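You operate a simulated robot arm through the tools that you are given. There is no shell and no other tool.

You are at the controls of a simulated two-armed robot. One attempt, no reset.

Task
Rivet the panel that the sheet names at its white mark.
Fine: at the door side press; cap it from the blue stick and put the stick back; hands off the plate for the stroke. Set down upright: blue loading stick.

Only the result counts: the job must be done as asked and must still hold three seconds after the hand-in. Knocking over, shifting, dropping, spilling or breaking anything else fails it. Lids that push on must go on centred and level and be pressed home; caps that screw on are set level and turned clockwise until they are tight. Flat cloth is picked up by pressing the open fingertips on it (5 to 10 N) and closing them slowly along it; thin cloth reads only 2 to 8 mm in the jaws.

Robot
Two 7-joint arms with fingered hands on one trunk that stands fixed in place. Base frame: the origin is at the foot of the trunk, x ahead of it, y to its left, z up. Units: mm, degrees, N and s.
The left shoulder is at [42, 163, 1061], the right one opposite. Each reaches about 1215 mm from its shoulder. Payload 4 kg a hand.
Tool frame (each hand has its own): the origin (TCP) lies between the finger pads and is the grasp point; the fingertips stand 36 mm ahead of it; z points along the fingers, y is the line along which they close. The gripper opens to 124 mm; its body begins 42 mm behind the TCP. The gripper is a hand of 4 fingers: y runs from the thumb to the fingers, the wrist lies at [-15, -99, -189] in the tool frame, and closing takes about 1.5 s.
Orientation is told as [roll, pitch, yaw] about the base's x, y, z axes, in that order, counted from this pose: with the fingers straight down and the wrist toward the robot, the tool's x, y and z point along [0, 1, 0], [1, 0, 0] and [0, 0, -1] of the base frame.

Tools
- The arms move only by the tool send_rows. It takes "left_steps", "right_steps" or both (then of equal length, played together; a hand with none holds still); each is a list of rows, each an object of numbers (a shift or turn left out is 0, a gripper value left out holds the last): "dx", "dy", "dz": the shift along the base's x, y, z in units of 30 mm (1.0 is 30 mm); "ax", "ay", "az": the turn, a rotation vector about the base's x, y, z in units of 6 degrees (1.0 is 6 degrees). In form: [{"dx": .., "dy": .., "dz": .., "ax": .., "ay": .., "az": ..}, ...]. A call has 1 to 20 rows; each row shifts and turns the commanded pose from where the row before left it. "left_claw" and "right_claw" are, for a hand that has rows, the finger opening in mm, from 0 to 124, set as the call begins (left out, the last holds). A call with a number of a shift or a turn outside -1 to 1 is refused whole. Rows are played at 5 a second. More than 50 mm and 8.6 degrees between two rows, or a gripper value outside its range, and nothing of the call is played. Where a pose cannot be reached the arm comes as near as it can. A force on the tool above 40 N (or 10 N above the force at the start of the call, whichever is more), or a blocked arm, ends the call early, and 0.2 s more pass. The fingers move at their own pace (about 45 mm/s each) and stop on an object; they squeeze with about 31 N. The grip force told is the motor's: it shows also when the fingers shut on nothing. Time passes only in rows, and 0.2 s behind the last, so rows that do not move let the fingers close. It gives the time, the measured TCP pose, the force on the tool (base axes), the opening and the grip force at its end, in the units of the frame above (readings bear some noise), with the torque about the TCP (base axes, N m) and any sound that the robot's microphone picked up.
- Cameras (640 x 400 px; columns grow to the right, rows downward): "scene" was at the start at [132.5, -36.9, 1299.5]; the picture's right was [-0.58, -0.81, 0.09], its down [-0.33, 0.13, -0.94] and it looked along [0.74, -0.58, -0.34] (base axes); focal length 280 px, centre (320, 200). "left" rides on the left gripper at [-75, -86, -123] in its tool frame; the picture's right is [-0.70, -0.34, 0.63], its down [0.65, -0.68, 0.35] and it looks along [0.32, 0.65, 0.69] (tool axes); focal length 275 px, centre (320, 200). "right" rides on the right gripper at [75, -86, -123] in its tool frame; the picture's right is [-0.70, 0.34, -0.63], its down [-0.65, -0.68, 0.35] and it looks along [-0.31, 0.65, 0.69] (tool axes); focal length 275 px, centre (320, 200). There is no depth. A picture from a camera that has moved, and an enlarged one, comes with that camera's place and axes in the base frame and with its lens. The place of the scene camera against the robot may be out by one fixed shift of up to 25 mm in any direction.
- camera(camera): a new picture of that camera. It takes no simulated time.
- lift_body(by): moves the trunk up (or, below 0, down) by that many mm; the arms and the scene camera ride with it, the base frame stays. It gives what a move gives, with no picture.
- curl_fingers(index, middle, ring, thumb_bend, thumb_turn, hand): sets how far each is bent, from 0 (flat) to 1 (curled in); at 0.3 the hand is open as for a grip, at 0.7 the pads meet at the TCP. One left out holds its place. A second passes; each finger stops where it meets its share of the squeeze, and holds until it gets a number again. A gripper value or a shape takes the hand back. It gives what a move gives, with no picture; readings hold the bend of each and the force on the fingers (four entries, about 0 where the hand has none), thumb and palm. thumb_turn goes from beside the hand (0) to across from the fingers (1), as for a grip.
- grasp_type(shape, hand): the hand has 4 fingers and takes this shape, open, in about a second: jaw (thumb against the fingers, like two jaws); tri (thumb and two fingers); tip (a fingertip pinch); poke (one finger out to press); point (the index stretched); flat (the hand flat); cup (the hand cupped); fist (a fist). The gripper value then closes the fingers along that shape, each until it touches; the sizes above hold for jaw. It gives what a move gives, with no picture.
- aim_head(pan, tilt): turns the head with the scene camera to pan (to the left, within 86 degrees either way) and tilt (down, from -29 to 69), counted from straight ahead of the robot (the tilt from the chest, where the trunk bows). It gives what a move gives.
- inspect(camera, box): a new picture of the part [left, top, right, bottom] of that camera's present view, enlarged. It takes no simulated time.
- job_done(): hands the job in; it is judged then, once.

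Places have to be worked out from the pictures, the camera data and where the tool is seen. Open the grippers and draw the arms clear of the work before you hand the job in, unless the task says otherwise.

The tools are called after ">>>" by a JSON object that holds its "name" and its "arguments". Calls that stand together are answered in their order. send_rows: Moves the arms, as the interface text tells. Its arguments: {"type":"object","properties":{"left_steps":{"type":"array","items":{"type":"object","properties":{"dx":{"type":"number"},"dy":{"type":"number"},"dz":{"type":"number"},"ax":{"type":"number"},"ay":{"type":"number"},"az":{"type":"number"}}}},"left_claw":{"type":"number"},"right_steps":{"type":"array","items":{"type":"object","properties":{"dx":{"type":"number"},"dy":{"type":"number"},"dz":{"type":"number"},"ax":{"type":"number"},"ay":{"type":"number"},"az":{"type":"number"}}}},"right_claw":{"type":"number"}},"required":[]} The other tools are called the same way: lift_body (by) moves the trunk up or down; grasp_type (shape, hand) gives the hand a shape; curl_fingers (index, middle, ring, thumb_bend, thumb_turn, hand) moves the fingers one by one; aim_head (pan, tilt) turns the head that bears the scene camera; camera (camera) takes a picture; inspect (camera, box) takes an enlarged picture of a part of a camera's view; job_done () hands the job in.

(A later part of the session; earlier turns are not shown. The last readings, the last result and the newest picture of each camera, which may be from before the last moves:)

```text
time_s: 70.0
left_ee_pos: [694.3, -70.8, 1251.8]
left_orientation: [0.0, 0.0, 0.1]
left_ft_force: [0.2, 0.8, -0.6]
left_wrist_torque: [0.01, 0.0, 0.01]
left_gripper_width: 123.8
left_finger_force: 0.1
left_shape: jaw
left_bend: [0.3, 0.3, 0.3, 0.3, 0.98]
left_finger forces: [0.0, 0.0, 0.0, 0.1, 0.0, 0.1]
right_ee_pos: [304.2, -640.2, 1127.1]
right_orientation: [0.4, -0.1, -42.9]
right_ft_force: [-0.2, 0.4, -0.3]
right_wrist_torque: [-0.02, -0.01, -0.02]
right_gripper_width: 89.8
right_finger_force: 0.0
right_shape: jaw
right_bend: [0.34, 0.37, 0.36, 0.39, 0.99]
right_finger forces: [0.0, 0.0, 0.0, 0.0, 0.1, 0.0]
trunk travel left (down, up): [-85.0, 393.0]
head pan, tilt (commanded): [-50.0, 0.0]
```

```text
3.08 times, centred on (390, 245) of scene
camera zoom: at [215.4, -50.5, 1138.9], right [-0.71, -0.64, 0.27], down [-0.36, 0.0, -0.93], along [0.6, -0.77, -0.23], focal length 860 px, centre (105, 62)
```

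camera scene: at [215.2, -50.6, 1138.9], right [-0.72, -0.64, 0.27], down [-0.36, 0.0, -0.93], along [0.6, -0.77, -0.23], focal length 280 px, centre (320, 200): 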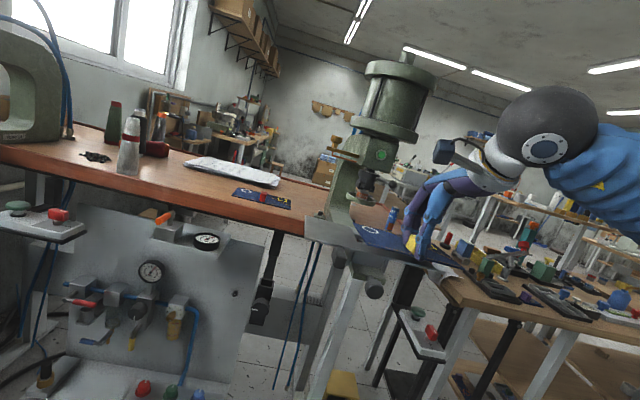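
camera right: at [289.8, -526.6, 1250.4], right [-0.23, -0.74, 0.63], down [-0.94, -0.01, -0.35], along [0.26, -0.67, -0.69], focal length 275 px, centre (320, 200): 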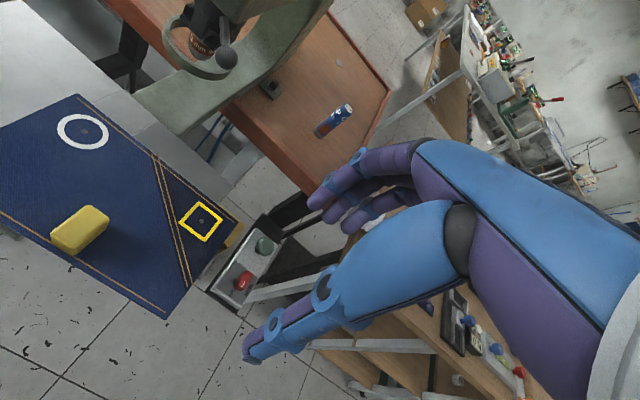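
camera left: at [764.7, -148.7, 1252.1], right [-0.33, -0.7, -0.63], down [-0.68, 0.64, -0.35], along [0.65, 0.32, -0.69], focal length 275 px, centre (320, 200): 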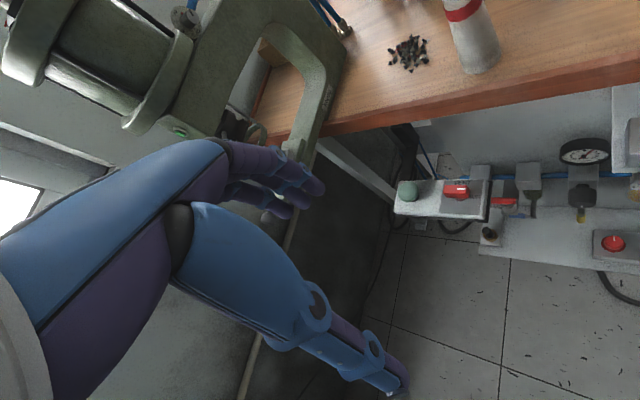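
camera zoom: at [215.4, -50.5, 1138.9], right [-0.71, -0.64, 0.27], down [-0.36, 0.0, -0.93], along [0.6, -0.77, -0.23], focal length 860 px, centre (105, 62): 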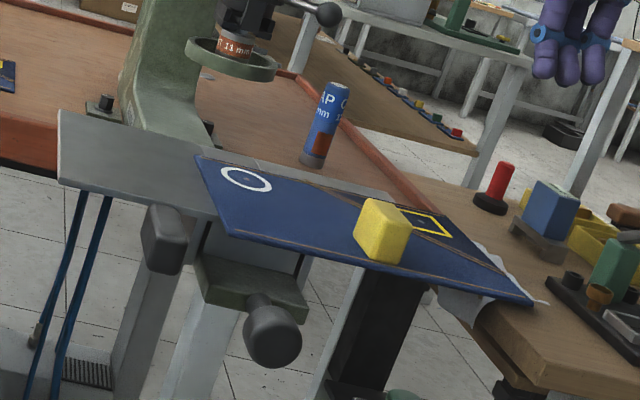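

Panel rests flat. I'll check the pin/dot again and measure the stick from here.

>>> {"name": "inspect", "arguments": {"camera": "right", "box": [60, 110, 110, 150]}}

>>> {"name": "inspect", "arguments": {"camera": "right", "box": [300, 90, 370, 150]}}

>>> {"name": "inspect", "arguments": {"camera": "right", "box": [150, 0, 270, 100]}}

```text
10.00 times, centred on (85, 130) of right
camera zoom: at [289.8, -526.6, 1250.4], right [-0.23, -0.74, 0.63], down [-0.94, -0.01, -0.35], along [0.26, -0.67, -0.69], focal length 2753 px, centre (2670, 900)
```

zoom: 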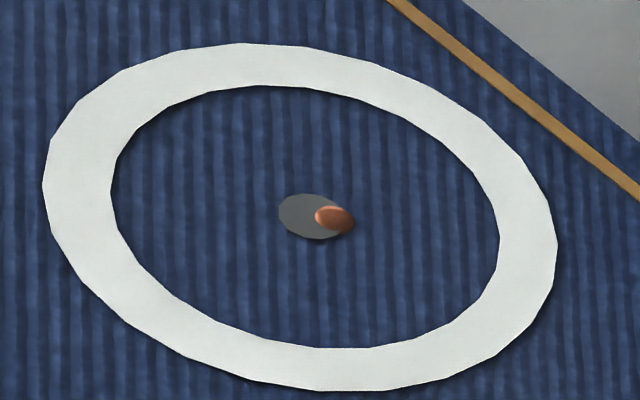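

```text
6.67 times, centred on (335, 120) of right
camera zoom: at [289.8, -526.6, 1250.4], right [-0.23, -0.74, 0.63], down [-0.94, -0.01, -0.35], along [0.26, -0.67, -0.69], focal length 1835 px, centre (220, 733)
```

zoom: 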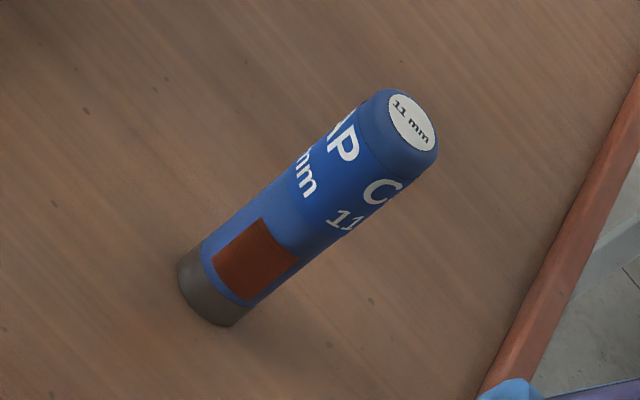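

```text
4.00 times, centred on (210, 50) of right
camera zoom: at [289.8, -526.6, 1250.4], right [-0.23, -0.74, 0.63], down [-0.94, -0.01, -0.35], along [0.26, -0.67, -0.69], focal length 1101 px, centre (760, 800)
```

zoom: 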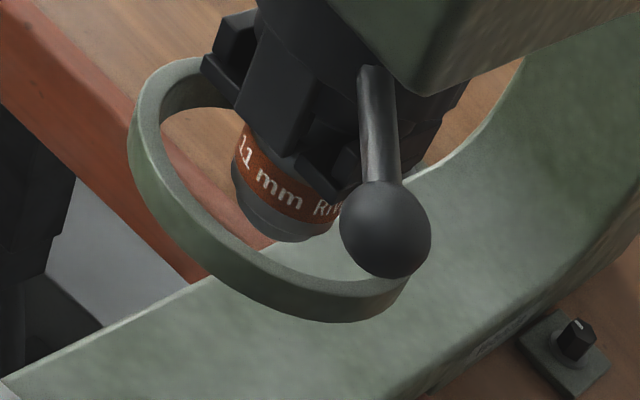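

Stick measured again at about (572.7, -909.5), z 898–989. Moving above it along a line 180 mm to the right of the press axis.

>>> {"name": "send_rows", "arguments": {"right_steps": [{"dx": 0.8, "dy": -0.8}, {"dx": 0.9, "dy": -0.9}, {"dx": 0.9, "dy": -0.9}, {"dx": 0.9, "dy": -0.9}, {"dx": 0.9, "dy": -0.9}, {"dx": 0.9, "dy": -0.9}, {"dx": 0.9, "dy": -0.9}, {"dx": 0.9, "dy": -0.9}, {"dx": 0.9, "dy": -0.9}, {"dx": 0.9, "dy": -0.9}, {"dz": -0.7}, {}], "right_claw": 90}}

>>> {"name": "camera", "arguments": {"camera": "right"}}

```text
time_s: 72.7
left_ee_pos: [693.7, -72.3, 1251.0]
left_orientation: [0.1, 0.0, 0.1]
left_ft_force: [0.2, 1.2, -0.9]
left_wrist_torque: [0.02, 0.02, 0.01]
left_gripper_width: 124.0
left_finger_force: 0.1
left_shape: jaw
left_bend: [0.3, 0.3, 0.3, 0.3, 0.98]
left_finger forces: [0.0, 0.1, 0.0, 0.1, 0.0, 0.0]
right_ee_pos: [571.4, -909.2, 1105.2]
right_orientation: [0.3, -0.1, -43.0]
right_ft_force: [-0.2, 0.2, 0.2]
right_wrist_torque: [0.01, 0.0, 0.0]
right_gripper_width: 89.8
right_finger_force: 0.0
right_shape: jaw
right_bend: [0.34, 0.37, 0.36, 0.39, 0.99]
right_finger forces: [0.0, 0.1, 0.0, 0.1, 0.0, 0.0]
trunk travel left (down, up): [-85.0, 393.0]
head pan, tilt (commanded): [-50.0, 0.0]
```

```text
taken
camera right: at [557.5, -794.5, 1227.7], right [-0.23, -0.74, 0.63], down [-0.94, -0.01, -0.35], along [0.27, -0.67, -0.69], focal length 275 px, centre (320, 200)
```

right: 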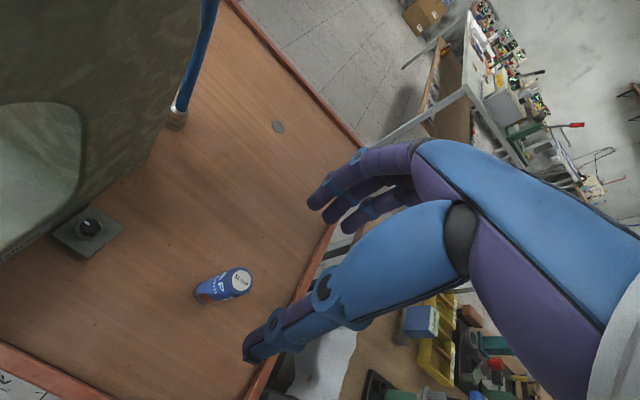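

In reach. Checking the stick top against the tool axis.

>>> {"name": "inspect", "arguments": {"camera": "right", "box": [180, 250, 270, 320]}}

```text
5.71 times, centred on (225, 285) of right
camera zoom: at [557.5, -794.5, 1227.7], right [-0.23, -0.74, 0.63], down [-0.94, -0.01, -0.35], along [0.27, -0.67, -0.69], focal length 1573 px, centre (863, -286)
```

zoom: 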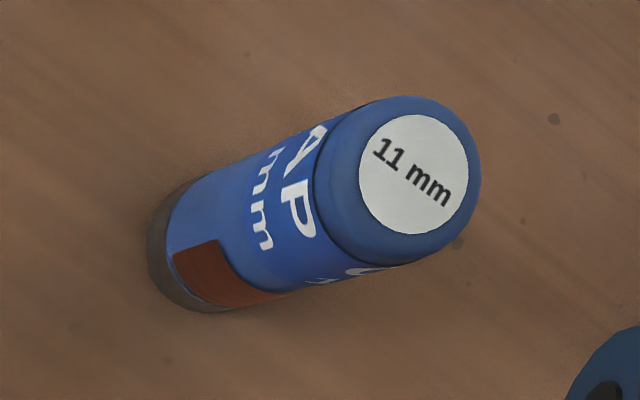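

The stick is centred within ~1.5 mm of the tool axis. Descending to straddle it.

>>> {"name": "send_rows", "arguments": {"right_steps": [{"dz": -0.8}, {"dz": -0.8}, {"dz": -0.8}, {"dz": -0.8}, {"dz": -0.6}, {}, {}], "right_claw": 90}}

>>> {"name": "camera", "arguments": {"camera": "right"}}

```text
time_s: 74.2
left_ee_pos: [694.4, -72.9, 1249.9]
left_orientation: [0.0, 0.0, 0.1]
left_ft_force: [0.0, 0.5, 0.1]
left_wrist_torque: [0.0, 0.0, 0.0]
left_gripper_width: 124.3
left_finger_force: 0.1
left_shape: jaw
left_bend: [0.3, 0.3, 0.3, 0.3, 0.98]
left_finger forces: [0.1, 0.0, 0.1, 0.0, 0.1, 0.0]
right_ee_pos: [569.1, -907.7, 989.0]
right_orientation: [0.3, -0.1, -42.9]
right_ft_force: [-0.2, -0.1, -0.1]
right_wrist_torque: [0.03, 0.01, 0.03]
right_gripper_width: 89.9
right_finger_force: 0.0
right_shape: jaw
right_bend: [0.34, 0.37, 0.36, 0.39, 0.99]
right_finger forces: [0.0, 0.1, 0.0, 0.1, 0.0, 0.1]
trunk travel left (down, up): [-85.0, 393.0]
head pan, tilt (commanded): [-50.0, 0.0]
```

```text
taken
camera right: at [556.0, -794.2, 1113.1], right [-0.23, -0.74, 0.63], down [-0.94, -0.01, -0.35], along [0.26, -0.67, -0.69], focal length 275 px, centre (320, 200)
```

right: 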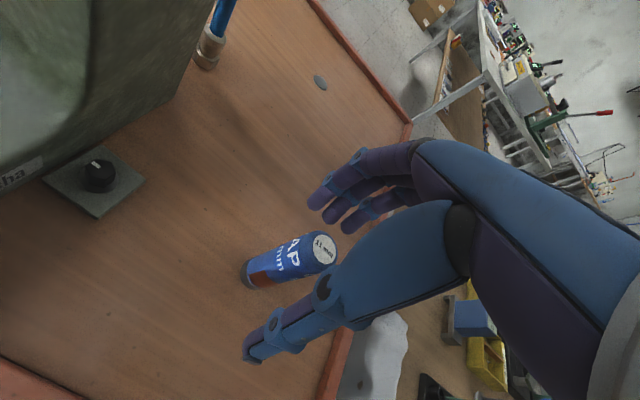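

Close to centred. Small x correction, descend to z≈960, then close on the stick.

>>> {"name": "send_rows", "arguments": {"right_steps": [{"dx": 0.12, "dy": -0.04, "dz": -0.5}, {"dz": -0.47}, {}, {}], "right_claw": 60}}

>>> {"name": "inspect", "arguments": {"camera": "right", "box": [220, 170, 400, 370]}}

```text
time_s: 75.2
left_ee_pos: [694.4, -71.6, 1250.7]
left_orientation: [0.0, 0.0, 0.1]
left_ft_force: [-1.2, 0.3, 0.4]
left_wrist_torque: [-0.04, 0.01, -0.01]
left_gripper_width: 123.7
left_finger_force: 0.1
left_shape: jaw
left_bend: [0.3, 0.3, 0.3, 0.3, 0.98]
left_finger forces: [0.0, 0.0, 0.0, 0.1, 0.0, 0.1]
right_ee_pos: [573.9, -909.2, 961.9]
right_orientation: [0.3, 0.0, -43.0]
right_ft_force: [0.3, -0.3, 0.1]
right_wrist_torque: [-0.01, -0.01, 0.04]
right_gripper_width: 60.1
right_finger_force: 0.1
right_shape: jaw
right_bend: [0.42, 0.46, 0.45, 0.56, 1.0]
right_finger forces: [0.0, 0.1, 0.0, 0.1, 0.2, 0.0]
trunk travel left (down, up): [-85.0, 393.0]
head pan, tilt (commanded): [-50.0, 0.0]
```

```text
2.00 times, centred on (310, 270) of right
camera zoom: at [560.0, -796.3, 1085.0], right [-0.23, -0.74, 0.63], down [-0.94, -0.01, -0.35], along [0.26, -0.67, -0.69], focal length 551 px, centre (340, 60)
```

zoom: 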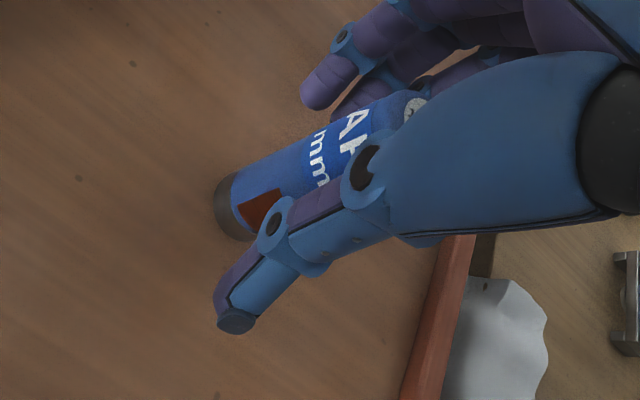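

The stick stands between thumb and fingers. Closing the grip.

>>> {"name": "send_rows", "arguments": {"right_steps": [{}, {}, {}, {}, {}, {}, {}, {}], "right_claw": 5}}

>>> {"name": "inspect", "arguments": {"camera": "right", "box": [220, 170, 400, 370]}}

>>> {"name": "camera", "arguments": {"camera": "scene"}}

```text
time_s: 77.0
left_ee_pos: [694.7, -72.5, 1252.0]
left_orientation: [0.0, 0.0, 0.1]
left_ft_force: [-0.4, 0.2, 0.4]
left_wrist_torque: [0.0, 0.01, 0.0]
left_gripper_width: 123.9
left_finger_force: 0.0
left_shape: jaw
left_bend: [0.3, 0.3, 0.3, 0.3, 0.98]
left_finger forces: [0.1, 0.0, 0.0, 0.1, 0.1, 0.1]
right_ee_pos: [572.8, -910.3, 962.3]
right_orientation: [0.3, -0.1, -42.9]
right_ft_force: [-0.7, 0.4, 0.7]
right_wrist_torque: [0.0, 0.0, -0.03]
right_gripper_width: 20.5
right_finger_force: 31.9
right_shape: jaw
right_bend: [0.57, 0.6, 0.67, 0.65, 1.0]
right_finger forces: [17.9, 10.9, 0.1, 0.0, 29.7, 0.0]
trunk travel left (down, up): [-85.0, 393.0]
head pan, tilt (commanded): [-50.0, 0.0]
```

```text
2.00 times, centred on (310, 270) of right
camera zoom: at [560.0, -796.3, 1085.1], right [-0.23, -0.74, 0.63], down [-0.94, -0.01, -0.35], along [0.26, -0.67, -0.69], focal length 551 px, centre (340, 60)
```

zoom: 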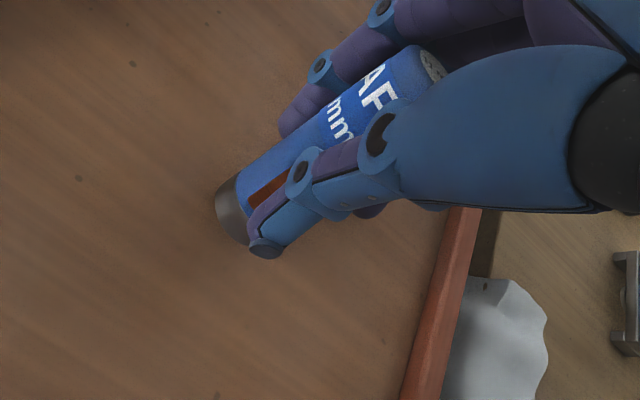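

```text
taken
camera scene: at [215.2, -50.6, 1139.0], right [-0.71, -0.64, 0.27], down [-0.36, 0.0, -0.93], along [0.6, -0.77, -0.23], focal length 280 px, centre (320, 200)
```

scene: 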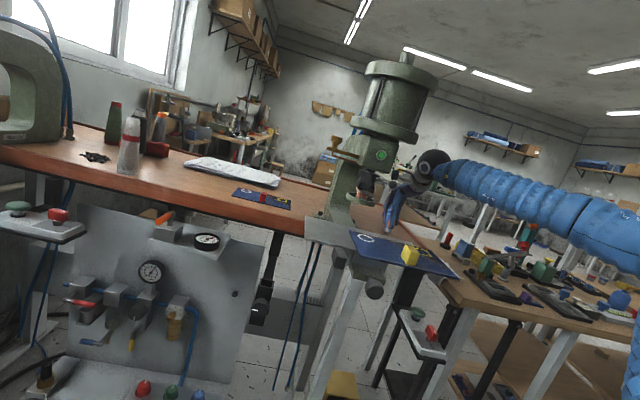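

The stick seems to have leaned ~9° in the grip (top toward the fingers). I'll lift 30 mm and measure its lean, then compensate with hand pitch.

>>> {"name": "send_rows", "arguments": {"right_steps": [{"dz": 0.3}, {"dz": 0.7}, {}, {}]}}

>>> {"name": "inspect", "arguments": {"camera": "right", "box": [220, 170, 400, 370]}}

>>> {"name": "inspect", "arguments": {"camera": "scene", "box": [350, 130, 470, 260]}}

```text
time_s: 78.0
left_ee_pos: [694.5, -72.3, 1252.0]
left_orientation: [0.1, 0.0, 0.2]
left_ft_force: [-0.1, 0.5, 1.0]
left_wrist_torque: [-0.02, -0.03, 0.0]
left_gripper_width: 123.8
left_finger_force: 0.0
left_shape: jaw
left_bend: [0.3, 0.3, 0.3, 0.3, 0.98]
left_finger forces: [0.0, 0.0, 0.1, 0.0, 0.1, 0.0]
right_ee_pos: [574.5, -907.8, 993.6]
right_orientation: [0.3, -0.1, -42.9]
right_ft_force: [0.3, -0.1, -1.7]
right_wrist_torque: [0.01, 0.01, 0.01]
right_gripper_width: 20.1
right_finger_force: 30.9
right_shape: jaw
right_bend: [0.57, 0.6, 0.67, 0.65, 1.0]
right_finger forces: [18.0, 11.1, 0.0, 0.0, 29.1, 0.1]
trunk travel left (down, up): [-85.0, 393.0]
head pan, tilt (commanded): [-50.0, 0.0]
```

```text
2.00 times, centred on (310, 270) of right
camera zoom: at [561.0, -795.0, 1116.5], right [-0.23, -0.74, 0.63], down [-0.94, -0.01, -0.35], along [0.26, -0.67, -0.69], focal length 551 px, centre (340, 60)
```

zoom: 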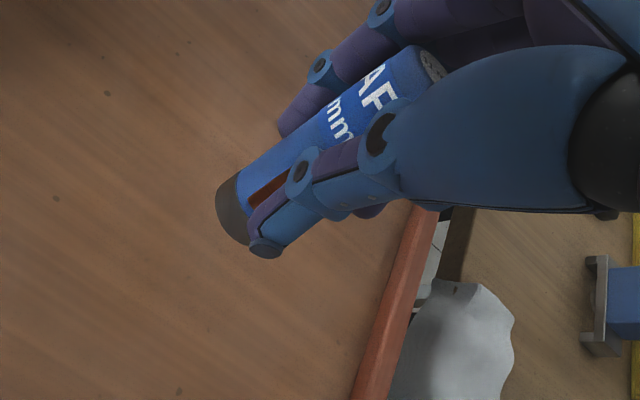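

```text
3.08 times, centred on (410, 195) of scene
camera zoom: at [215.2, -50.6, 1139.0], right [-0.71, -0.64, 0.27], down [-0.36, 0.0, -0.93], along [0.6, -0.77, -0.23], focal length 860 px, centre (43, 215)
```

zoom: 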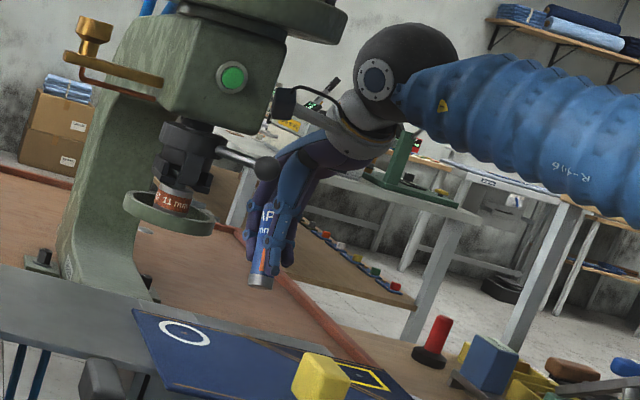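

Measured lean in the hand is larger, about 20°+ (top toward finger base). Pitching the hand about -22° will make the stick vertical and also lean the hand away from the press head.

>>> {"name": "send_rows", "arguments": {"right_steps": [{"ax": -0.62, "ay": -0.67, "dz": 0.2}, {"ax": -0.62, "ay": -0.67, "dz": 0.2}, {"ax": -0.62, "ay": -0.67}, {"ax": -0.62, "ay": -0.67}, {}, {}]}}

>>> {"name": "camera", "arguments": {"camera": "right"}}

>>> {"name": "inspect", "arguments": {"camera": "scene", "box": [350, 130, 470, 260]}}

```text
time_s: 79.5
left_ee_pos: [694.1, -72.5, 1251.3]
left_orientation: [-0.1, 0.0, 0.2]
left_ft_force: [0.3, 0.1, -0.6]
left_wrist_torque: [0.0, 0.02, 0.03]
left_gripper_width: 123.8
left_finger_force: 0.0
left_shape: jaw
left_bend: [0.3, 0.3, 0.3, 0.3, 0.98]
left_finger forces: [0.0, 0.0, 0.0, 0.0, 0.0, 0.0]
right_ee_pos: [572.5, -909.9, 1003.6]
right_orientation: [0.3, -22.1, -42.8]
right_ft_force: [0.8, 0.1, -0.4]
right_wrist_torque: [0.03, 0.04, -0.01]
right_gripper_width: 20.3
right_finger_force: 31.4
right_shape: jaw
right_bend: [0.58, 0.6, 0.67, 0.65, 1.0]
right_finger forces: [17.8, 11.0, 0.0, 0.1, 29.2, 0.0]
trunk travel left (down, up): [-85.0, 393.0]
head pan, tilt (commanded): [-50.0, 0.0]
```

```text
taken
camera right: at [531.0, -768.5, 1086.7], right [-0.42, -0.57, 0.71], down [-0.8, -0.13, -0.58], along [0.42, -0.81, -0.4], focal length 275 px, centre (320, 200)
```

right: 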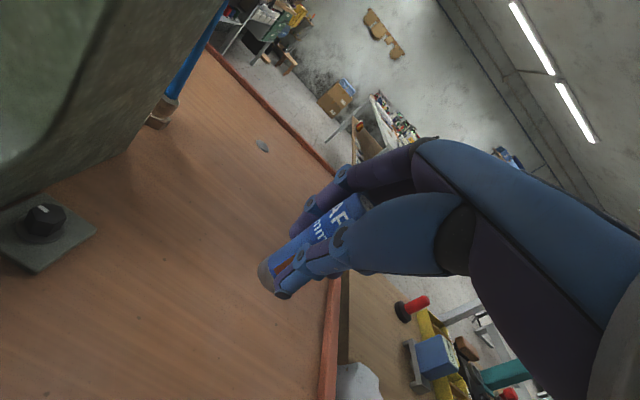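

```text
3.08 times, centred on (410, 195) of scene
camera zoom: at [215.2, -50.7, 1139.0], right [-0.72, -0.64, 0.27], down [-0.36, 0.0, -0.93], along [0.6, -0.77, -0.23], focal length 860 px, centre (43, 215)
```

zoom: 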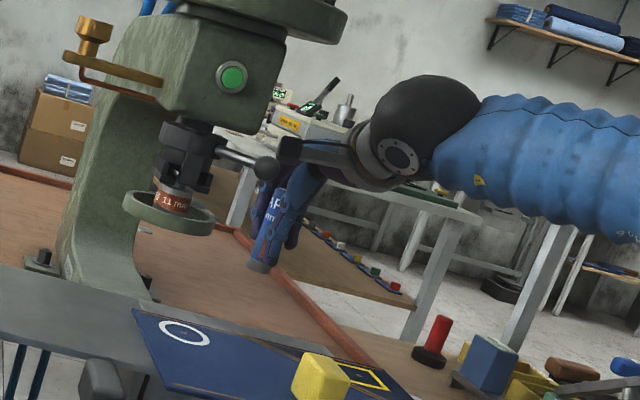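

>>> {"name": "inspect", "arguments": {"camera": "right", "box": [240, 170, 400, 310]}}

>>> {"name": "inspect", "arguments": {"camera": "scene", "box": [385, 180, 425, 225]}}

```text
2.86 times, centred on (320, 240) of right
camera zoom: at [531.0, -768.5, 1086.7], right [-0.42, -0.57, 0.71], down [-0.8, -0.13, -0.58], along [0.42, -0.81, -0.4], focal length 786 px, centre (320, 86)
```

zoom: 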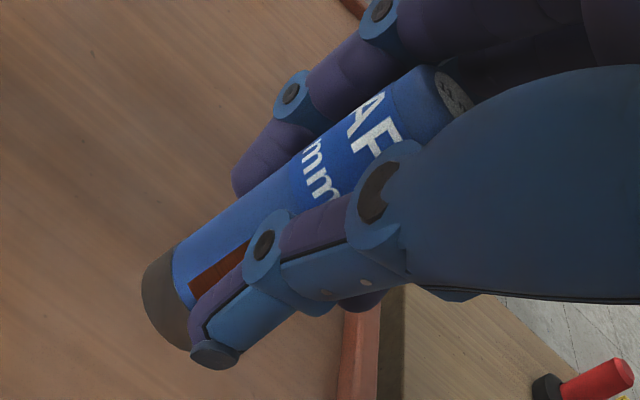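

```text
8.89 times, centred on (405, 202) of scene
camera zoom: at [215.2, -50.7, 1139.0], right [-0.72, -0.64, 0.27], down [-0.36, 0.0, -0.93], along [0.6, -0.77, -0.23], focal length 2484 px, centre (-436, 178)
```

zoom: 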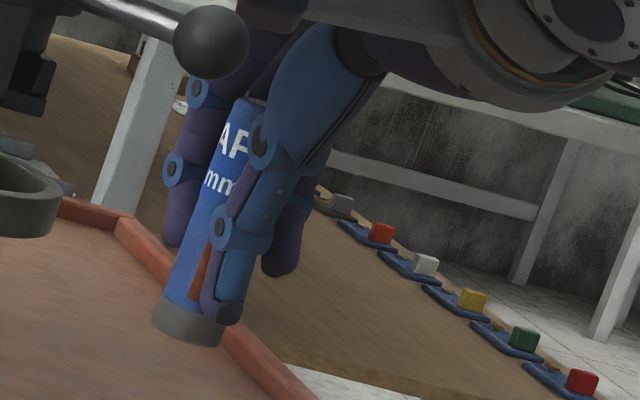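

The stick is vertical to within ~2°. I'll trim the 1.7° sideways lean, lift clear and carry it back along the right side of the press.

>>> {"name": "send_rows", "arguments": {"right_steps": [{"dz": 0.7, "ax": 0.21, "ay": -0.19}, {"dz": 0.9}, {"dz": 0.9}, {"dz": 0.9}, {"dx": -0.6, "dy": 0.6}, {"dx": -0.86, "dy": 0.86}, {"dx": -0.86, "dy": 0.86}, {"dx": -0.86, "dy": 0.86}, {"dx": -0.86, "dy": 0.86}, {"dx": -0.86, "dy": 0.86}, {"dx": -0.86, "dy": 0.86}, {"dx": -0.86, "dy": 0.86}, {"dx": -0.86, "dy": 0.86}, {"dx": -0.86, "dy": 0.86}, {"dx": -0.4, "dy": 0.4}, {}, {}]}}

>>> {"name": "camera", "arguments": {"camera": "right"}}

>>> {"name": "camera", "arguments": {"camera": "scene"}}

```text
time_s: 83.0
left_ee_pos: [694.3, -73.4, 1252.3]
left_orientation: [0.1, 0.0, 0.1]
left_ft_force: [0.1, -0.7, -0.3]
left_wrist_torque: [0.0, -0.03, 0.04]
left_gripper_width: 123.9
left_finger_force: 0.1
left_shape: jaw
left_bend: [0.3, 0.3, 0.3, 0.3, 0.98]
left_finger forces: [0.0, 0.0, 0.0, 0.1, 0.0, 0.1]
right_ee_pos: [310.0, -645.2, 1105.4]
right_orientation: [2.2, -21.9, -43.6]
right_ft_force: [-0.7, -0.1, -1.0]
right_wrist_torque: [0.01, 0.0, 0.0]
right_gripper_width: 19.7
right_finger_force: 30.9
right_shape: jaw
right_bend: [0.58, 0.6, 0.67, 0.65, 1.0]
right_finger forces: [18.1, 11.4, 0.0, 0.1, 29.3, 0.0]
trunk travel left (down, up): [-85.0, 393.0]
head pan, tilt (commanded): [-50.0, 0.0]
```

```text
taken
camera right: at [266.0, -506.7, 1191.2], right [-0.43, -0.58, 0.69], down [-0.79, -0.12, -0.6], along [0.43, -0.81, -0.41], focal length 275 px, centre (320, 200)
```

right: 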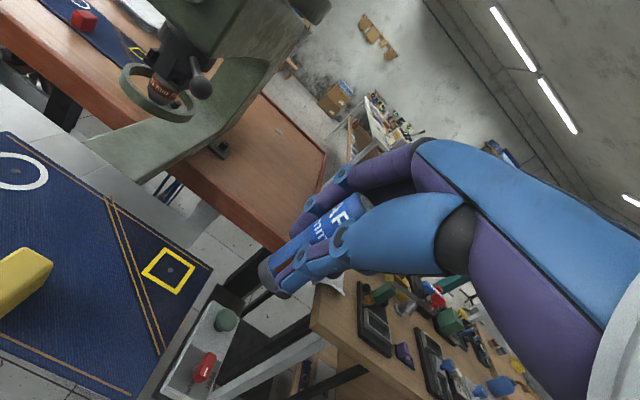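

```text
taken
camera scene: at [215.1, -50.6, 1139.0], right [-0.72, -0.64, 0.27], down [-0.36, 0.0, -0.93], along [0.6, -0.77, -0.23], focal length 280 px, centre (320, 200)
```

scene: 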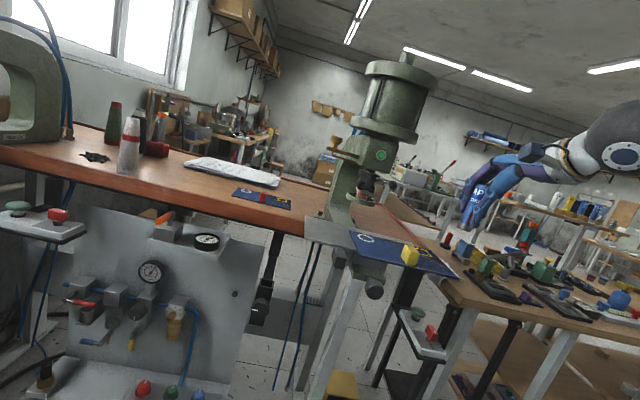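

Clear. Now moving left over the table toward the pin, with the stick's bottom well above the clip.

>>> {"name": "send_rows", "arguments": {"right_steps": [{"dx": 0.6, "dy": 0.56}, {"dx": 0.6, "dy": 0.56}, {"dx": 0.6, "dy": 0.56}, {"dx": 0.6, "dy": 0.56}, {"dx": 0.6, "dy": 0.56}, {"dx": 0.6, "dy": 0.56}, {"dx": 0.6, "dy": 0.56}, {}, {}]}}

>>> {"name": "camera", "arguments": {"camera": "right"}}

>>> {"name": "inspect", "arguments": {"camera": "scene", "box": [300, 140, 480, 280]}}

```text
time_s: 85.0
left_ee_pos: [694.5, -71.9, 1251.4]
left_orientation: [-0.1, 0.0, 0.1]
left_ft_force: [-0.5, -0.2, 0.1]
left_wrist_torque: [0.01, 0.0, 0.0]
left_gripper_width: 123.8
left_finger_force: 0.1
left_shape: jaw
left_bend: [0.3, 0.3, 0.3, 0.3, 0.98]
left_finger forces: [0.0, 0.0, 0.0, 0.0, 0.1, 0.0]
right_ee_pos: [437.0, -528.5, 1106.3]
right_orientation: [2.3, -21.9, -43.6]
right_ft_force: [0.5, -0.8, -1.0]
right_wrist_torque: [0.03, 0.03, -0.03]
right_gripper_width: 20.1
right_finger_force: 31.0
right_shape: jaw
right_bend: [0.58, 0.6, 0.67, 0.65, 1.0]
right_finger forces: [18.1, 11.5, 0.0, 0.2, 29.2, 0.0]
trunk travel left (down, up): [-85.0, 393.0]
head pan, tilt (commanded): [-50.0, 0.0]
```

```text
taken
camera right: at [392.1, -391.1, 1190.7], right [-0.43, -0.58, 0.69], down [-0.79, -0.12, -0.6], along [0.43, -0.81, -0.41], focal length 275 px, centre (320, 200)
```

right: 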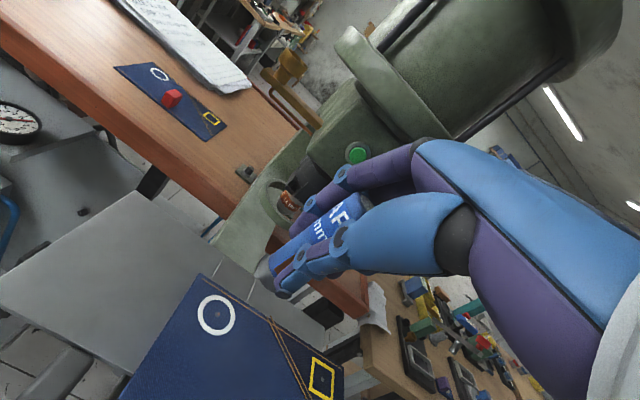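

```text
2.86 times, centred on (390, 210) of scene
camera zoom: at [215.5, -50.5, 1138.9], right [-0.71, -0.64, 0.27], down [-0.36, 0.0, -0.93], along [0.6, -0.77, -0.23], focal length 799 px, centre (120, 171)
```

zoom: 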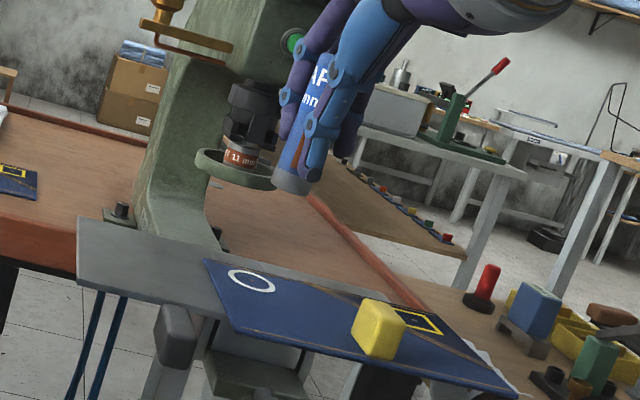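

Now I measure the stick's bottom against the pin in both cameras.

>>> {"name": "inspect", "arguments": {"camera": "scene", "box": [350, 180, 410, 250]}}

>>> {"name": "inspect", "arguments": {"camera": "right", "box": [190, 240, 310, 340]}}

```text
5.71 times, centred on (380, 215) of scene
camera zoom: at [215.5, -50.5, 1138.9], right [-0.71, -0.64, 0.27], down [-0.36, 0.0, -0.93], along [0.6, -0.77, -0.23], focal length 1597 px, centre (-23, 114)
```

zoom: 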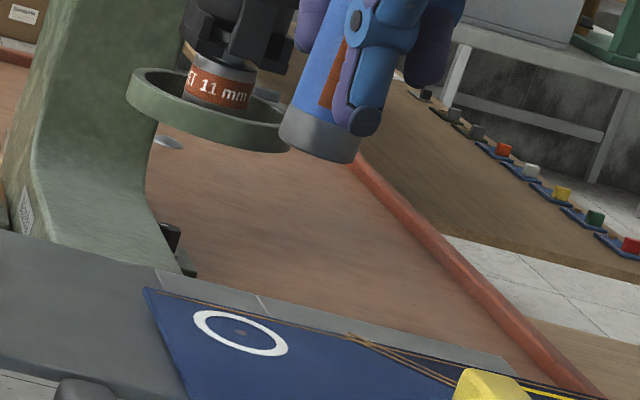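

```text
4.00 times, centred on (250, 290) of right
camera zoom: at [392.1, -391.1, 1190.7], right [-0.43, -0.58, 0.69], down [-0.79, -0.12, -0.6], along [0.43, -0.81, -0.41], focal length 1101 px, centre (600, -160)
```

zoom: 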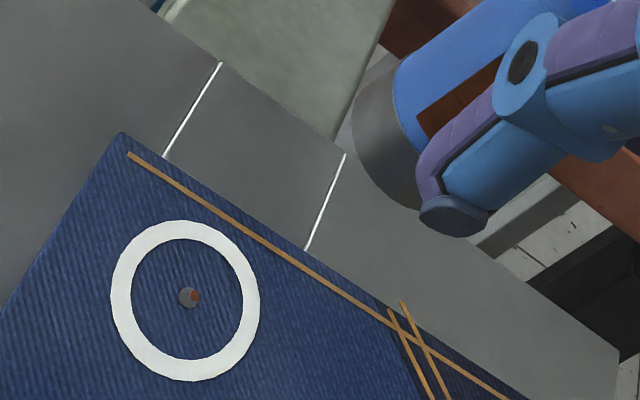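

The two cameras disagree by a few mm because of the height; I'll lower the stick to ~12 mm above the panel where parallax is small, then compare again.

>>> {"name": "send_rows", "arguments": {"right_steps": [{"dz": -0.6}, {"dz": -0.6}, {"dz": -0.4}, {}, {}]}}

>>> {"name": "inspect", "arguments": {"camera": "scene", "box": [340, 200, 400, 260]}}

>>> {"name": "inspect", "arguments": {"camera": "right", "box": [220, 230, 310, 320]}}

```text
time_s: 86.2
left_ee_pos: [695.5, -72.4, 1252.3]
left_orientation: [-0.1, 0.0, 0.0]
left_ft_force: [1.1, -0.8, -0.1]
left_wrist_torque: [0.0, -0.02, 0.02]
left_gripper_width: 123.9
left_finger_force: 0.1
left_shape: jaw
left_bend: [0.3, 0.3, 0.3, 0.3, 0.98]
left_finger forces: [0.0, 0.0, 0.1, 0.0, 0.0, 0.0]
right_ee_pos: [435.9, -528.4, 1056.9]
right_orientation: [2.2, -21.9, -43.6]
right_ft_force: [0.5, -0.4, -0.7]
right_wrist_torque: [0.01, 0.03, 0.02]
right_gripper_width: 20.0
right_finger_force: 30.7
right_shape: jaw
right_bend: [0.58, 0.6, 0.67, 0.65, 1.0]
right_finger forces: [18.2, 11.6, 0.0, 0.1, 29.2, 0.0]
trunk travel left (down, up): [-85.0, 393.0]
head pan, tilt (commanded): [-50.0, 0.0]
```

```text
6.67 times, centred on (370, 230) of scene
camera zoom: at [215.3, -50.6, 1139.0], right [-0.71, -0.64, 0.27], down [-0.36, 0.0, -0.93], along [0.6, -0.77, -0.23], focal length 1863 px, centre (-13, 0)
```

zoom: 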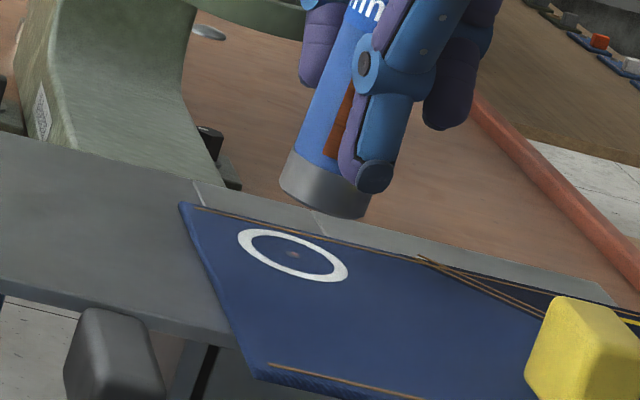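

```text
4.44 times, centred on (265, 275) of right
camera zoom: at [392.6, -390.4, 1141.5], right [-0.43, -0.58, 0.69], down [-0.79, -0.12, -0.6], along [0.43, -0.81, -0.41], focal length 1224 px, centre (564, -133)
```

zoom: 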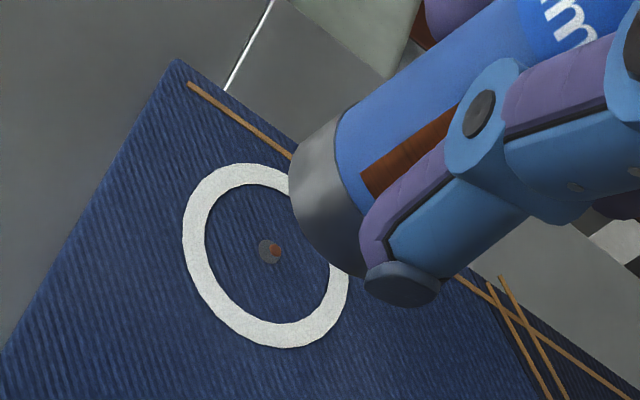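

Combining both views: the stick's bottom needs ~3 mm more to the left; fore-aft looks right. I'll shift and lower to a few mm above the pin, then look again.

>>> {"name": "send_rows", "arguments": {"right_steps": [{"dx": 0.07, "dy": 0.075}, {"dz": -0.2}, {"dz": -0.15}, {}, {}]}}

>>> {"name": "inspect", "arguments": {"camera": "scene", "box": [345, 210, 395, 255]}}

>>> {"name": "inspect", "arguments": {"camera": "right", "box": [220, 230, 310, 320]}}

```text
time_s: 87.5
left_ee_pos: [694.1, -70.8, 1250.8]
left_orientation: [0.0, 0.0, 0.0]
left_ft_force: [-0.3, 0.0, -0.7]
left_wrist_torque: [-0.02, 0.0, 0.0]
left_gripper_width: 123.7
left_finger_force: 0.0
left_shape: jaw
left_bend: [0.3, 0.3, 0.3, 0.3, 0.98]
left_finger forces: [0.1, 0.0, 0.0, 0.0, 0.0, 0.0]
right_ee_pos: [439.6, -526.8, 1047.4]
right_orientation: [2.3, -21.9, -43.6]
right_ft_force: [0.0, 0.3, -1.1]
right_wrist_torque: [0.0, 0.04, 0.02]
right_gripper_width: 20.2
right_finger_force: 30.8
right_shape: jaw
right_bend: [0.58, 0.6, 0.67, 0.65, 1.0]
right_finger forces: [18.3, 11.6, 0.1, 0.0, 29.2, 0.1]
trunk travel left (down, up): [-85.0, 393.0]
head pan, tilt (commanded): [-50.0, 0.0]
```

```text
8.89 times, centred on (370, 232) of scene
camera zoom: at [215.3, -50.6, 1138.9], right [-0.71, -0.64, 0.27], down [-0.36, 0.0, -0.93], along [0.6, -0.77, -0.23], focal length 2484 px, centre (-124, -89)
```

zoom: 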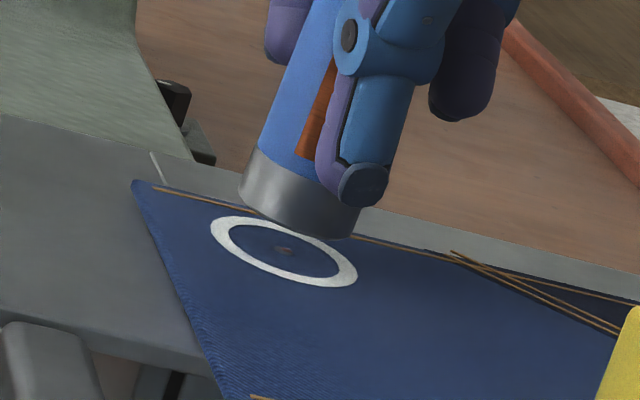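

```text
4.44 times, centred on (265, 275) of right
camera zoom: at [395.1, -388.5, 1132.0], right [-0.43, -0.58, 0.69], down [-0.79, -0.12, -0.6], along [0.43, -0.81, -0.41], focal length 1224 px, centre (564, -133)
```

zoom: 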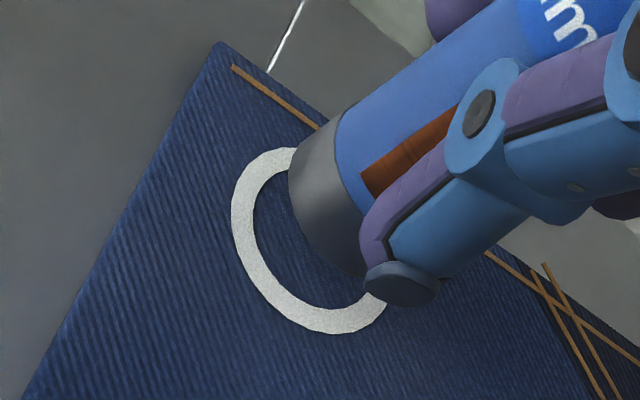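

The lateral position now looks right in the scene view; fore-aft is hard to see with height, so I'll lower gently to light contact where the height is known.

>>> {"name": "send_rows", "arguments": {"right_steps": [{"dz": -0.05}, {"dz": -0.05}, {"dz": -0.05}, {}]}}

>>> {"name": "inspect", "arguments": {"camera": "scene", "box": [345, 210, 395, 255]}}

>>> {"name": "inspect", "arguments": {"camera": "right", "box": [220, 230, 310, 320]}}

```text
time_s: 88.5
left_ee_pos: [693.8, -72.1, 1253.3]
left_orientation: [-0.1, 0.0, 0.2]
left_ft_force: [0.3, -0.1, 0.4]
left_wrist_torque: [-0.01, -0.02, 0.02]
left_gripper_width: 123.6
left_finger_force: 0.0
left_shape: jaw
left_bend: [0.3, 0.3, 0.3, 0.3, 0.98]
left_finger forces: [0.0, 0.0, 0.0, 0.0, 0.0, 0.1]
right_ee_pos: [439.0, -527.5, 1043.4]
right_orientation: [2.2, -21.9, -43.6]
right_ft_force: [-0.2, -0.1, -0.7]
right_wrist_torque: [0.03, 0.03, 0.02]
right_gripper_width: 19.6
right_finger_force: 30.5
right_shape: jaw
right_bend: [0.58, 0.6, 0.67, 0.65, 1.0]
right_finger forces: [18.2, 11.7, 0.0, 0.0, 29.2, 0.0]
trunk travel left (down, up): [-85.0, 393.0]
head pan, tilt (commanded): [-50.0, 0.0]
```

```text
8.89 times, centred on (370, 232) of scene
camera zoom: at [215.2, -50.6, 1139.0], right [-0.71, -0.64, 0.27], down [-0.36, 0.0, -0.93], along [0.6, -0.77, -0.23], focal length 2484 px, centre (-124, -89)
```

zoom: 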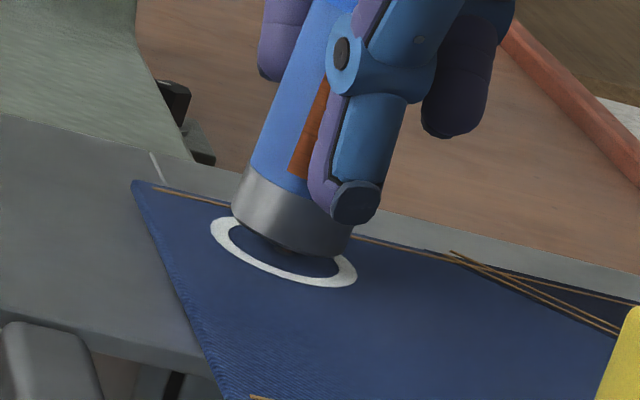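

```text
4.44 times, centred on (265, 275) of right
camera zoom: at [395.2, -388.2, 1127.9], right [-0.43, -0.58, 0.69], down [-0.79, -0.12, -0.6], along [0.43, -0.81, -0.41], focal length 1224 px, centre (564, -133)
```

zoom: 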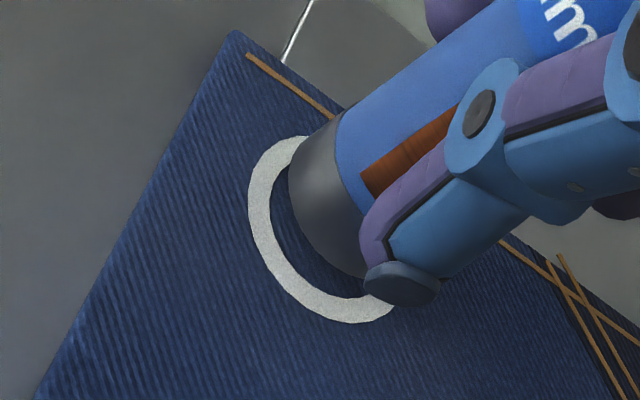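

Still no contact; ring and stick bottom look concentric. Lowering further in 1.5 mm steps.

>>> {"name": "send_rows", "arguments": {"right_steps": [{"dz": -0.05}, {"dz": -0.05}, {}]}}

```text
time_s: 89.2
left_ee_pos: [694.9, -71.8, 1252.3]
left_orientation: [0.1, -0.1, 0.1]
left_ft_force: [0.1, -0.1, 0.6]
left_wrist_torque: [-0.01, -0.04, -0.03]
left_gripper_width: 123.9
left_finger_force: 0.0
left_shape: jaw
left_bend: [0.3, 0.3, 0.3, 0.3, 0.98]
left_finger forces: [0.0, 0.0, 0.1, 0.0, 0.0, 0.0]
right_ee_pos: [439.6, -526.9, 1041.6]
right_orientation: [2.3, -22.0, -43.6]
right_ft_force: [-1.0, 0.1, -1.1]
right_wrist_torque: [-0.01, 0.02, -0.02]
right_gripper_width: 19.9
right_finger_force: 31.4
right_shape: jaw
right_bend: [0.58, 0.6, 0.67, 0.65, 1.0]
right_finger forces: [18.2, 11.5, 0.0, 0.0, 29.2, 0.0]
trunk travel left (down, up): [-85.0, 393.0]
head pan, tilt (commanded): [-50.0, 0.0]
```

>>> {"name": "inspect", "arguments": {"camera": "scene", "box": [345, 210, 395, 255]}}

>>> {"name": "inspect", "arguments": {"camera": "right", "box": [220, 230, 310, 320]}}

```text
8.89 times, centred on (370, 232) of scene
camera zoom: at [215.2, -50.6, 1139.0], right [-0.71, -0.64, 0.27], down [-0.36, 0.0, -0.93], along [0.6, -0.77, -0.23], focal length 2484 px, centre (-124, -89)
```

zoom: 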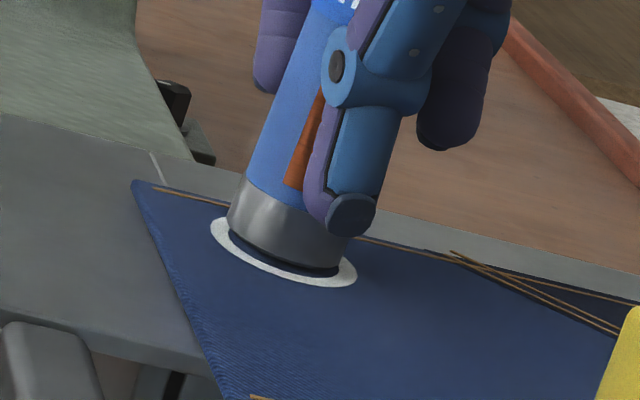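

```text
4.44 times, centred on (265, 275) of right
camera zoom: at [395.4, -388.5, 1125.0], right [-0.43, -0.58, 0.69], down [-0.79, -0.12, -0.6], along [0.43, -0.81, -0.41], focal length 1224 px, centre (564, -133)
```

zoom: 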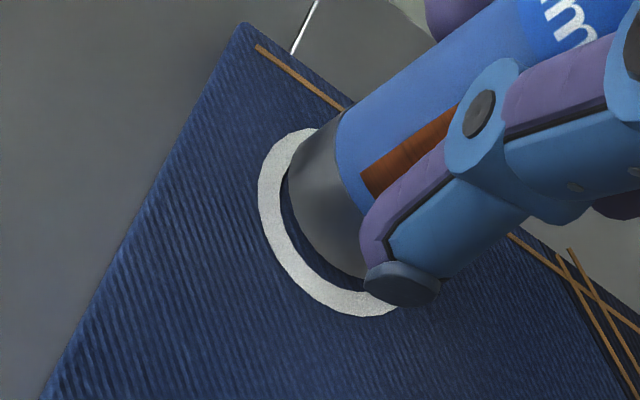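

Nearly concentric; a tiny trim (about 1.5 mm), then down to contact.

>>> {"name": "send_rows", "arguments": {"right_steps": [{"dy": -0.05}, {"dz": -0.05}, {"dz": -0.05}, {}]}}

```text
time_s: 90.2
left_ee_pos: [694.9, -72.0, 1252.8]
left_orientation: [0.0, 0.0, 0.1]
left_ft_force: [-0.1, 0.4, -0.3]
left_wrist_torque: [0.02, -0.01, -0.04]
left_gripper_width: 123.8
left_finger_force: 0.1
left_shape: jaw
left_bend: [0.3, 0.3, 0.3, 0.3, 0.98]
left_finger forces: [0.0, 0.0, 0.0, 0.0, 0.0, 0.0]
right_ee_pos: [438.5, -528.8, 1038.8]
right_orientation: [2.2, -22.0, -43.6]
right_ft_force: [1.4, -0.6, 7.3]
right_wrist_torque: [-0.13, 0.0, 0.02]
right_gripper_width: 19.7
right_finger_force: 30.4
right_shape: jaw
right_bend: [0.58, 0.6, 0.67, 0.66, 1.0]
right_finger forces: [19.4, 12.7, 0.1, 0.1, 31.0, 0.0]
trunk travel left (down, up): [-85.0, 393.0]
head pan, tilt (commanded): [-50.0, 0.0]
```

Contact at about 7 N. Checking both views.

>>> {"name": "inspect", "arguments": {"camera": "scene", "box": [345, 205, 395, 250]}}

>>> {"name": "inspect", "arguments": {"camera": "right", "box": [220, 230, 310, 320]}}

```text
8.89 times, centred on (370, 228) of scene
camera zoom: at [214.9, -50.2, 1139.2], right [-0.72, -0.64, 0.27], down [-0.36, 0.0, -0.93], along [0.6, -0.77, -0.23], focal length 2484 px, centre (-124, -44)
```

zoom: 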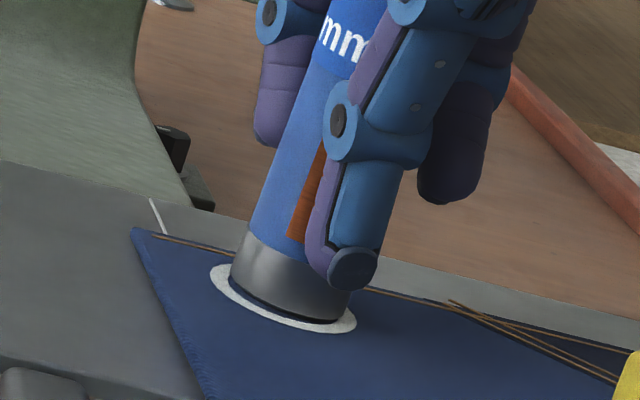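

```text
4.44 times, centred on (265, 275) of right
camera zoom: at [394.7, -389.3, 1123.0], right [-0.44, -0.58, 0.69], down [-0.79, -0.12, -0.6], along [0.43, -0.81, -0.41], focal length 1224 px, centre (564, -133)
```

zoom: 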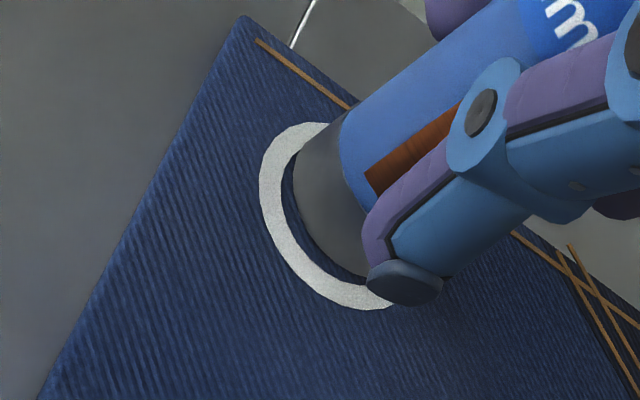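

Well centred on the mark. I'll press down a little more and listen for a click.

>>> {"name": "send_rows", "arguments": {"right_steps": [{"dz": -0.04}, {"dz": -0.04}, {}, {}]}}

```text
time_s: 91.2
left_ee_pos: [692.6, -70.0, 1252.7]
left_orientation: [0.0, -0.1, 0.1]
left_ft_force: [0.0, 0.5, 0.1]
left_wrist_torque: [0.0, 0.03, -0.01]
left_gripper_width: 124.0
left_finger_force: 0.1
left_shape: jaw
left_bend: [0.3, 0.3, 0.3, 0.3, 0.98]
left_finger forces: [0.0, 0.1, 0.1, 0.0, 0.0, 0.1]
right_ee_pos: [437.9, -526.4, 1037.2]
right_orientation: [2.2, -22.2, -43.6]
right_ft_force: [-0.2, 1.3, 29.1]
right_wrist_torque: [-0.31, -0.13, 0.02]
right_gripper_width: 19.0
right_finger_force: 31.1
right_shape: jaw
right_bend: [0.57, 0.6, 0.67, 0.66, 1.0]
right_finger forces: [23.6, 13.3, 0.0, 0.0, 34.7, 0.0]
trunk travel left (down, up): [-85.0, 393.0]
head pan, tilt (commanded): [-50.0, 0.0]
```

Pressed to 29 N with no sound reported. I'll lift straight up and look at the pin for a cap.

>>> {"name": "send_rows", "arguments": {"right_steps": [{"dz": 0.15}, {"dz": 0.5}, {"dz": 0.7}, {}, {}]}}

>>> {"name": "inspect", "arguments": {"camera": "scene", "box": [345, 205, 395, 250]}}

>>> {"name": "inspect", "arguments": {"camera": "right", "box": [200, 240, 310, 330]}}

```text
time_s: 92.5
left_ee_pos: [694.8, -72.6, 1252.6]
left_orientation: [0.0, 0.0, 0.0]
left_ft_force: [0.0, -0.1, 0.5]
left_wrist_torque: [0.0, 0.0, -0.01]
left_gripper_width: 124.0
left_finger_force: 0.1
left_shape: jaw
left_bend: [0.3, 0.3, 0.3, 0.3, 0.98]
left_finger forces: [0.0, 0.1, 0.0, 0.0, 0.1, 0.0]
right_ee_pos: [438.2, -528.2, 1074.8]
right_orientation: [2.1, -21.9, -43.6]
right_ft_force: [-0.9, 0.4, -1.9]
right_wrist_torque: [0.0, 0.05, 0.04]
right_gripper_width: 19.1
right_finger_force: 31.3
right_shape: jaw
right_bend: [0.57, 0.6, 0.67, 0.66, 1.0]
right_finger forces: [19.3, 12.0, 0.1, 0.0, 31.1, 0.1]
trunk travel left (down, up): [-85.0, 393.0]
head pan, tilt (commanded): [-50.0, 0.0]
```

```text
8.89 times, centred on (370, 228) of scene
camera zoom: at [215.2, -50.6, 1139.0], right [-0.71, -0.64, 0.27], down [-0.36, 0.0, -0.93], along [0.6, -0.77, -0.23], focal length 2484 px, centre (-124, -44)
```

zoom: 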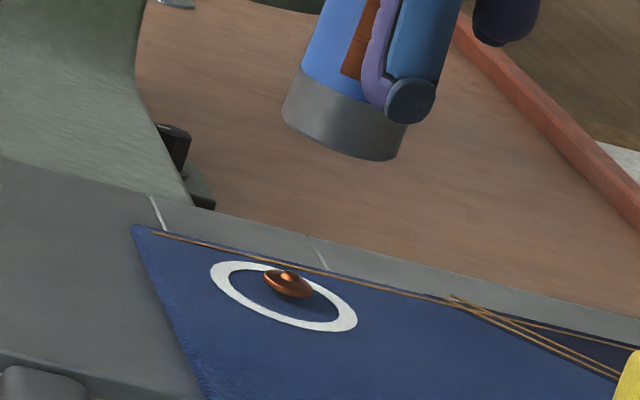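

```text
4.44 times, centred on (255, 285) of right
camera zoom: at [395.4, -390.1, 1159.7], right [-0.43, -0.58, 0.69], down [-0.79, -0.12, -0.6], along [0.43, -0.81, -0.41], focal length 1224 px, centre (609, -178)
```

zoom: 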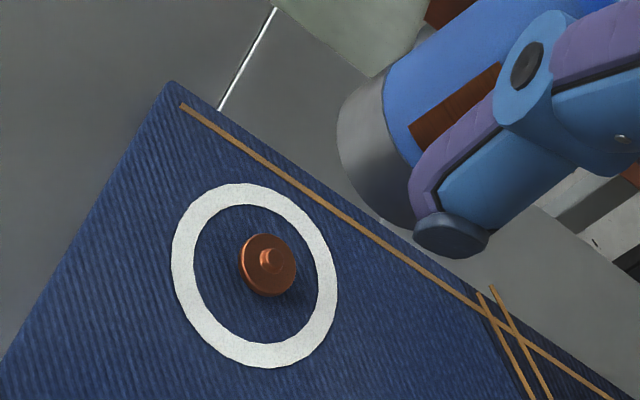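

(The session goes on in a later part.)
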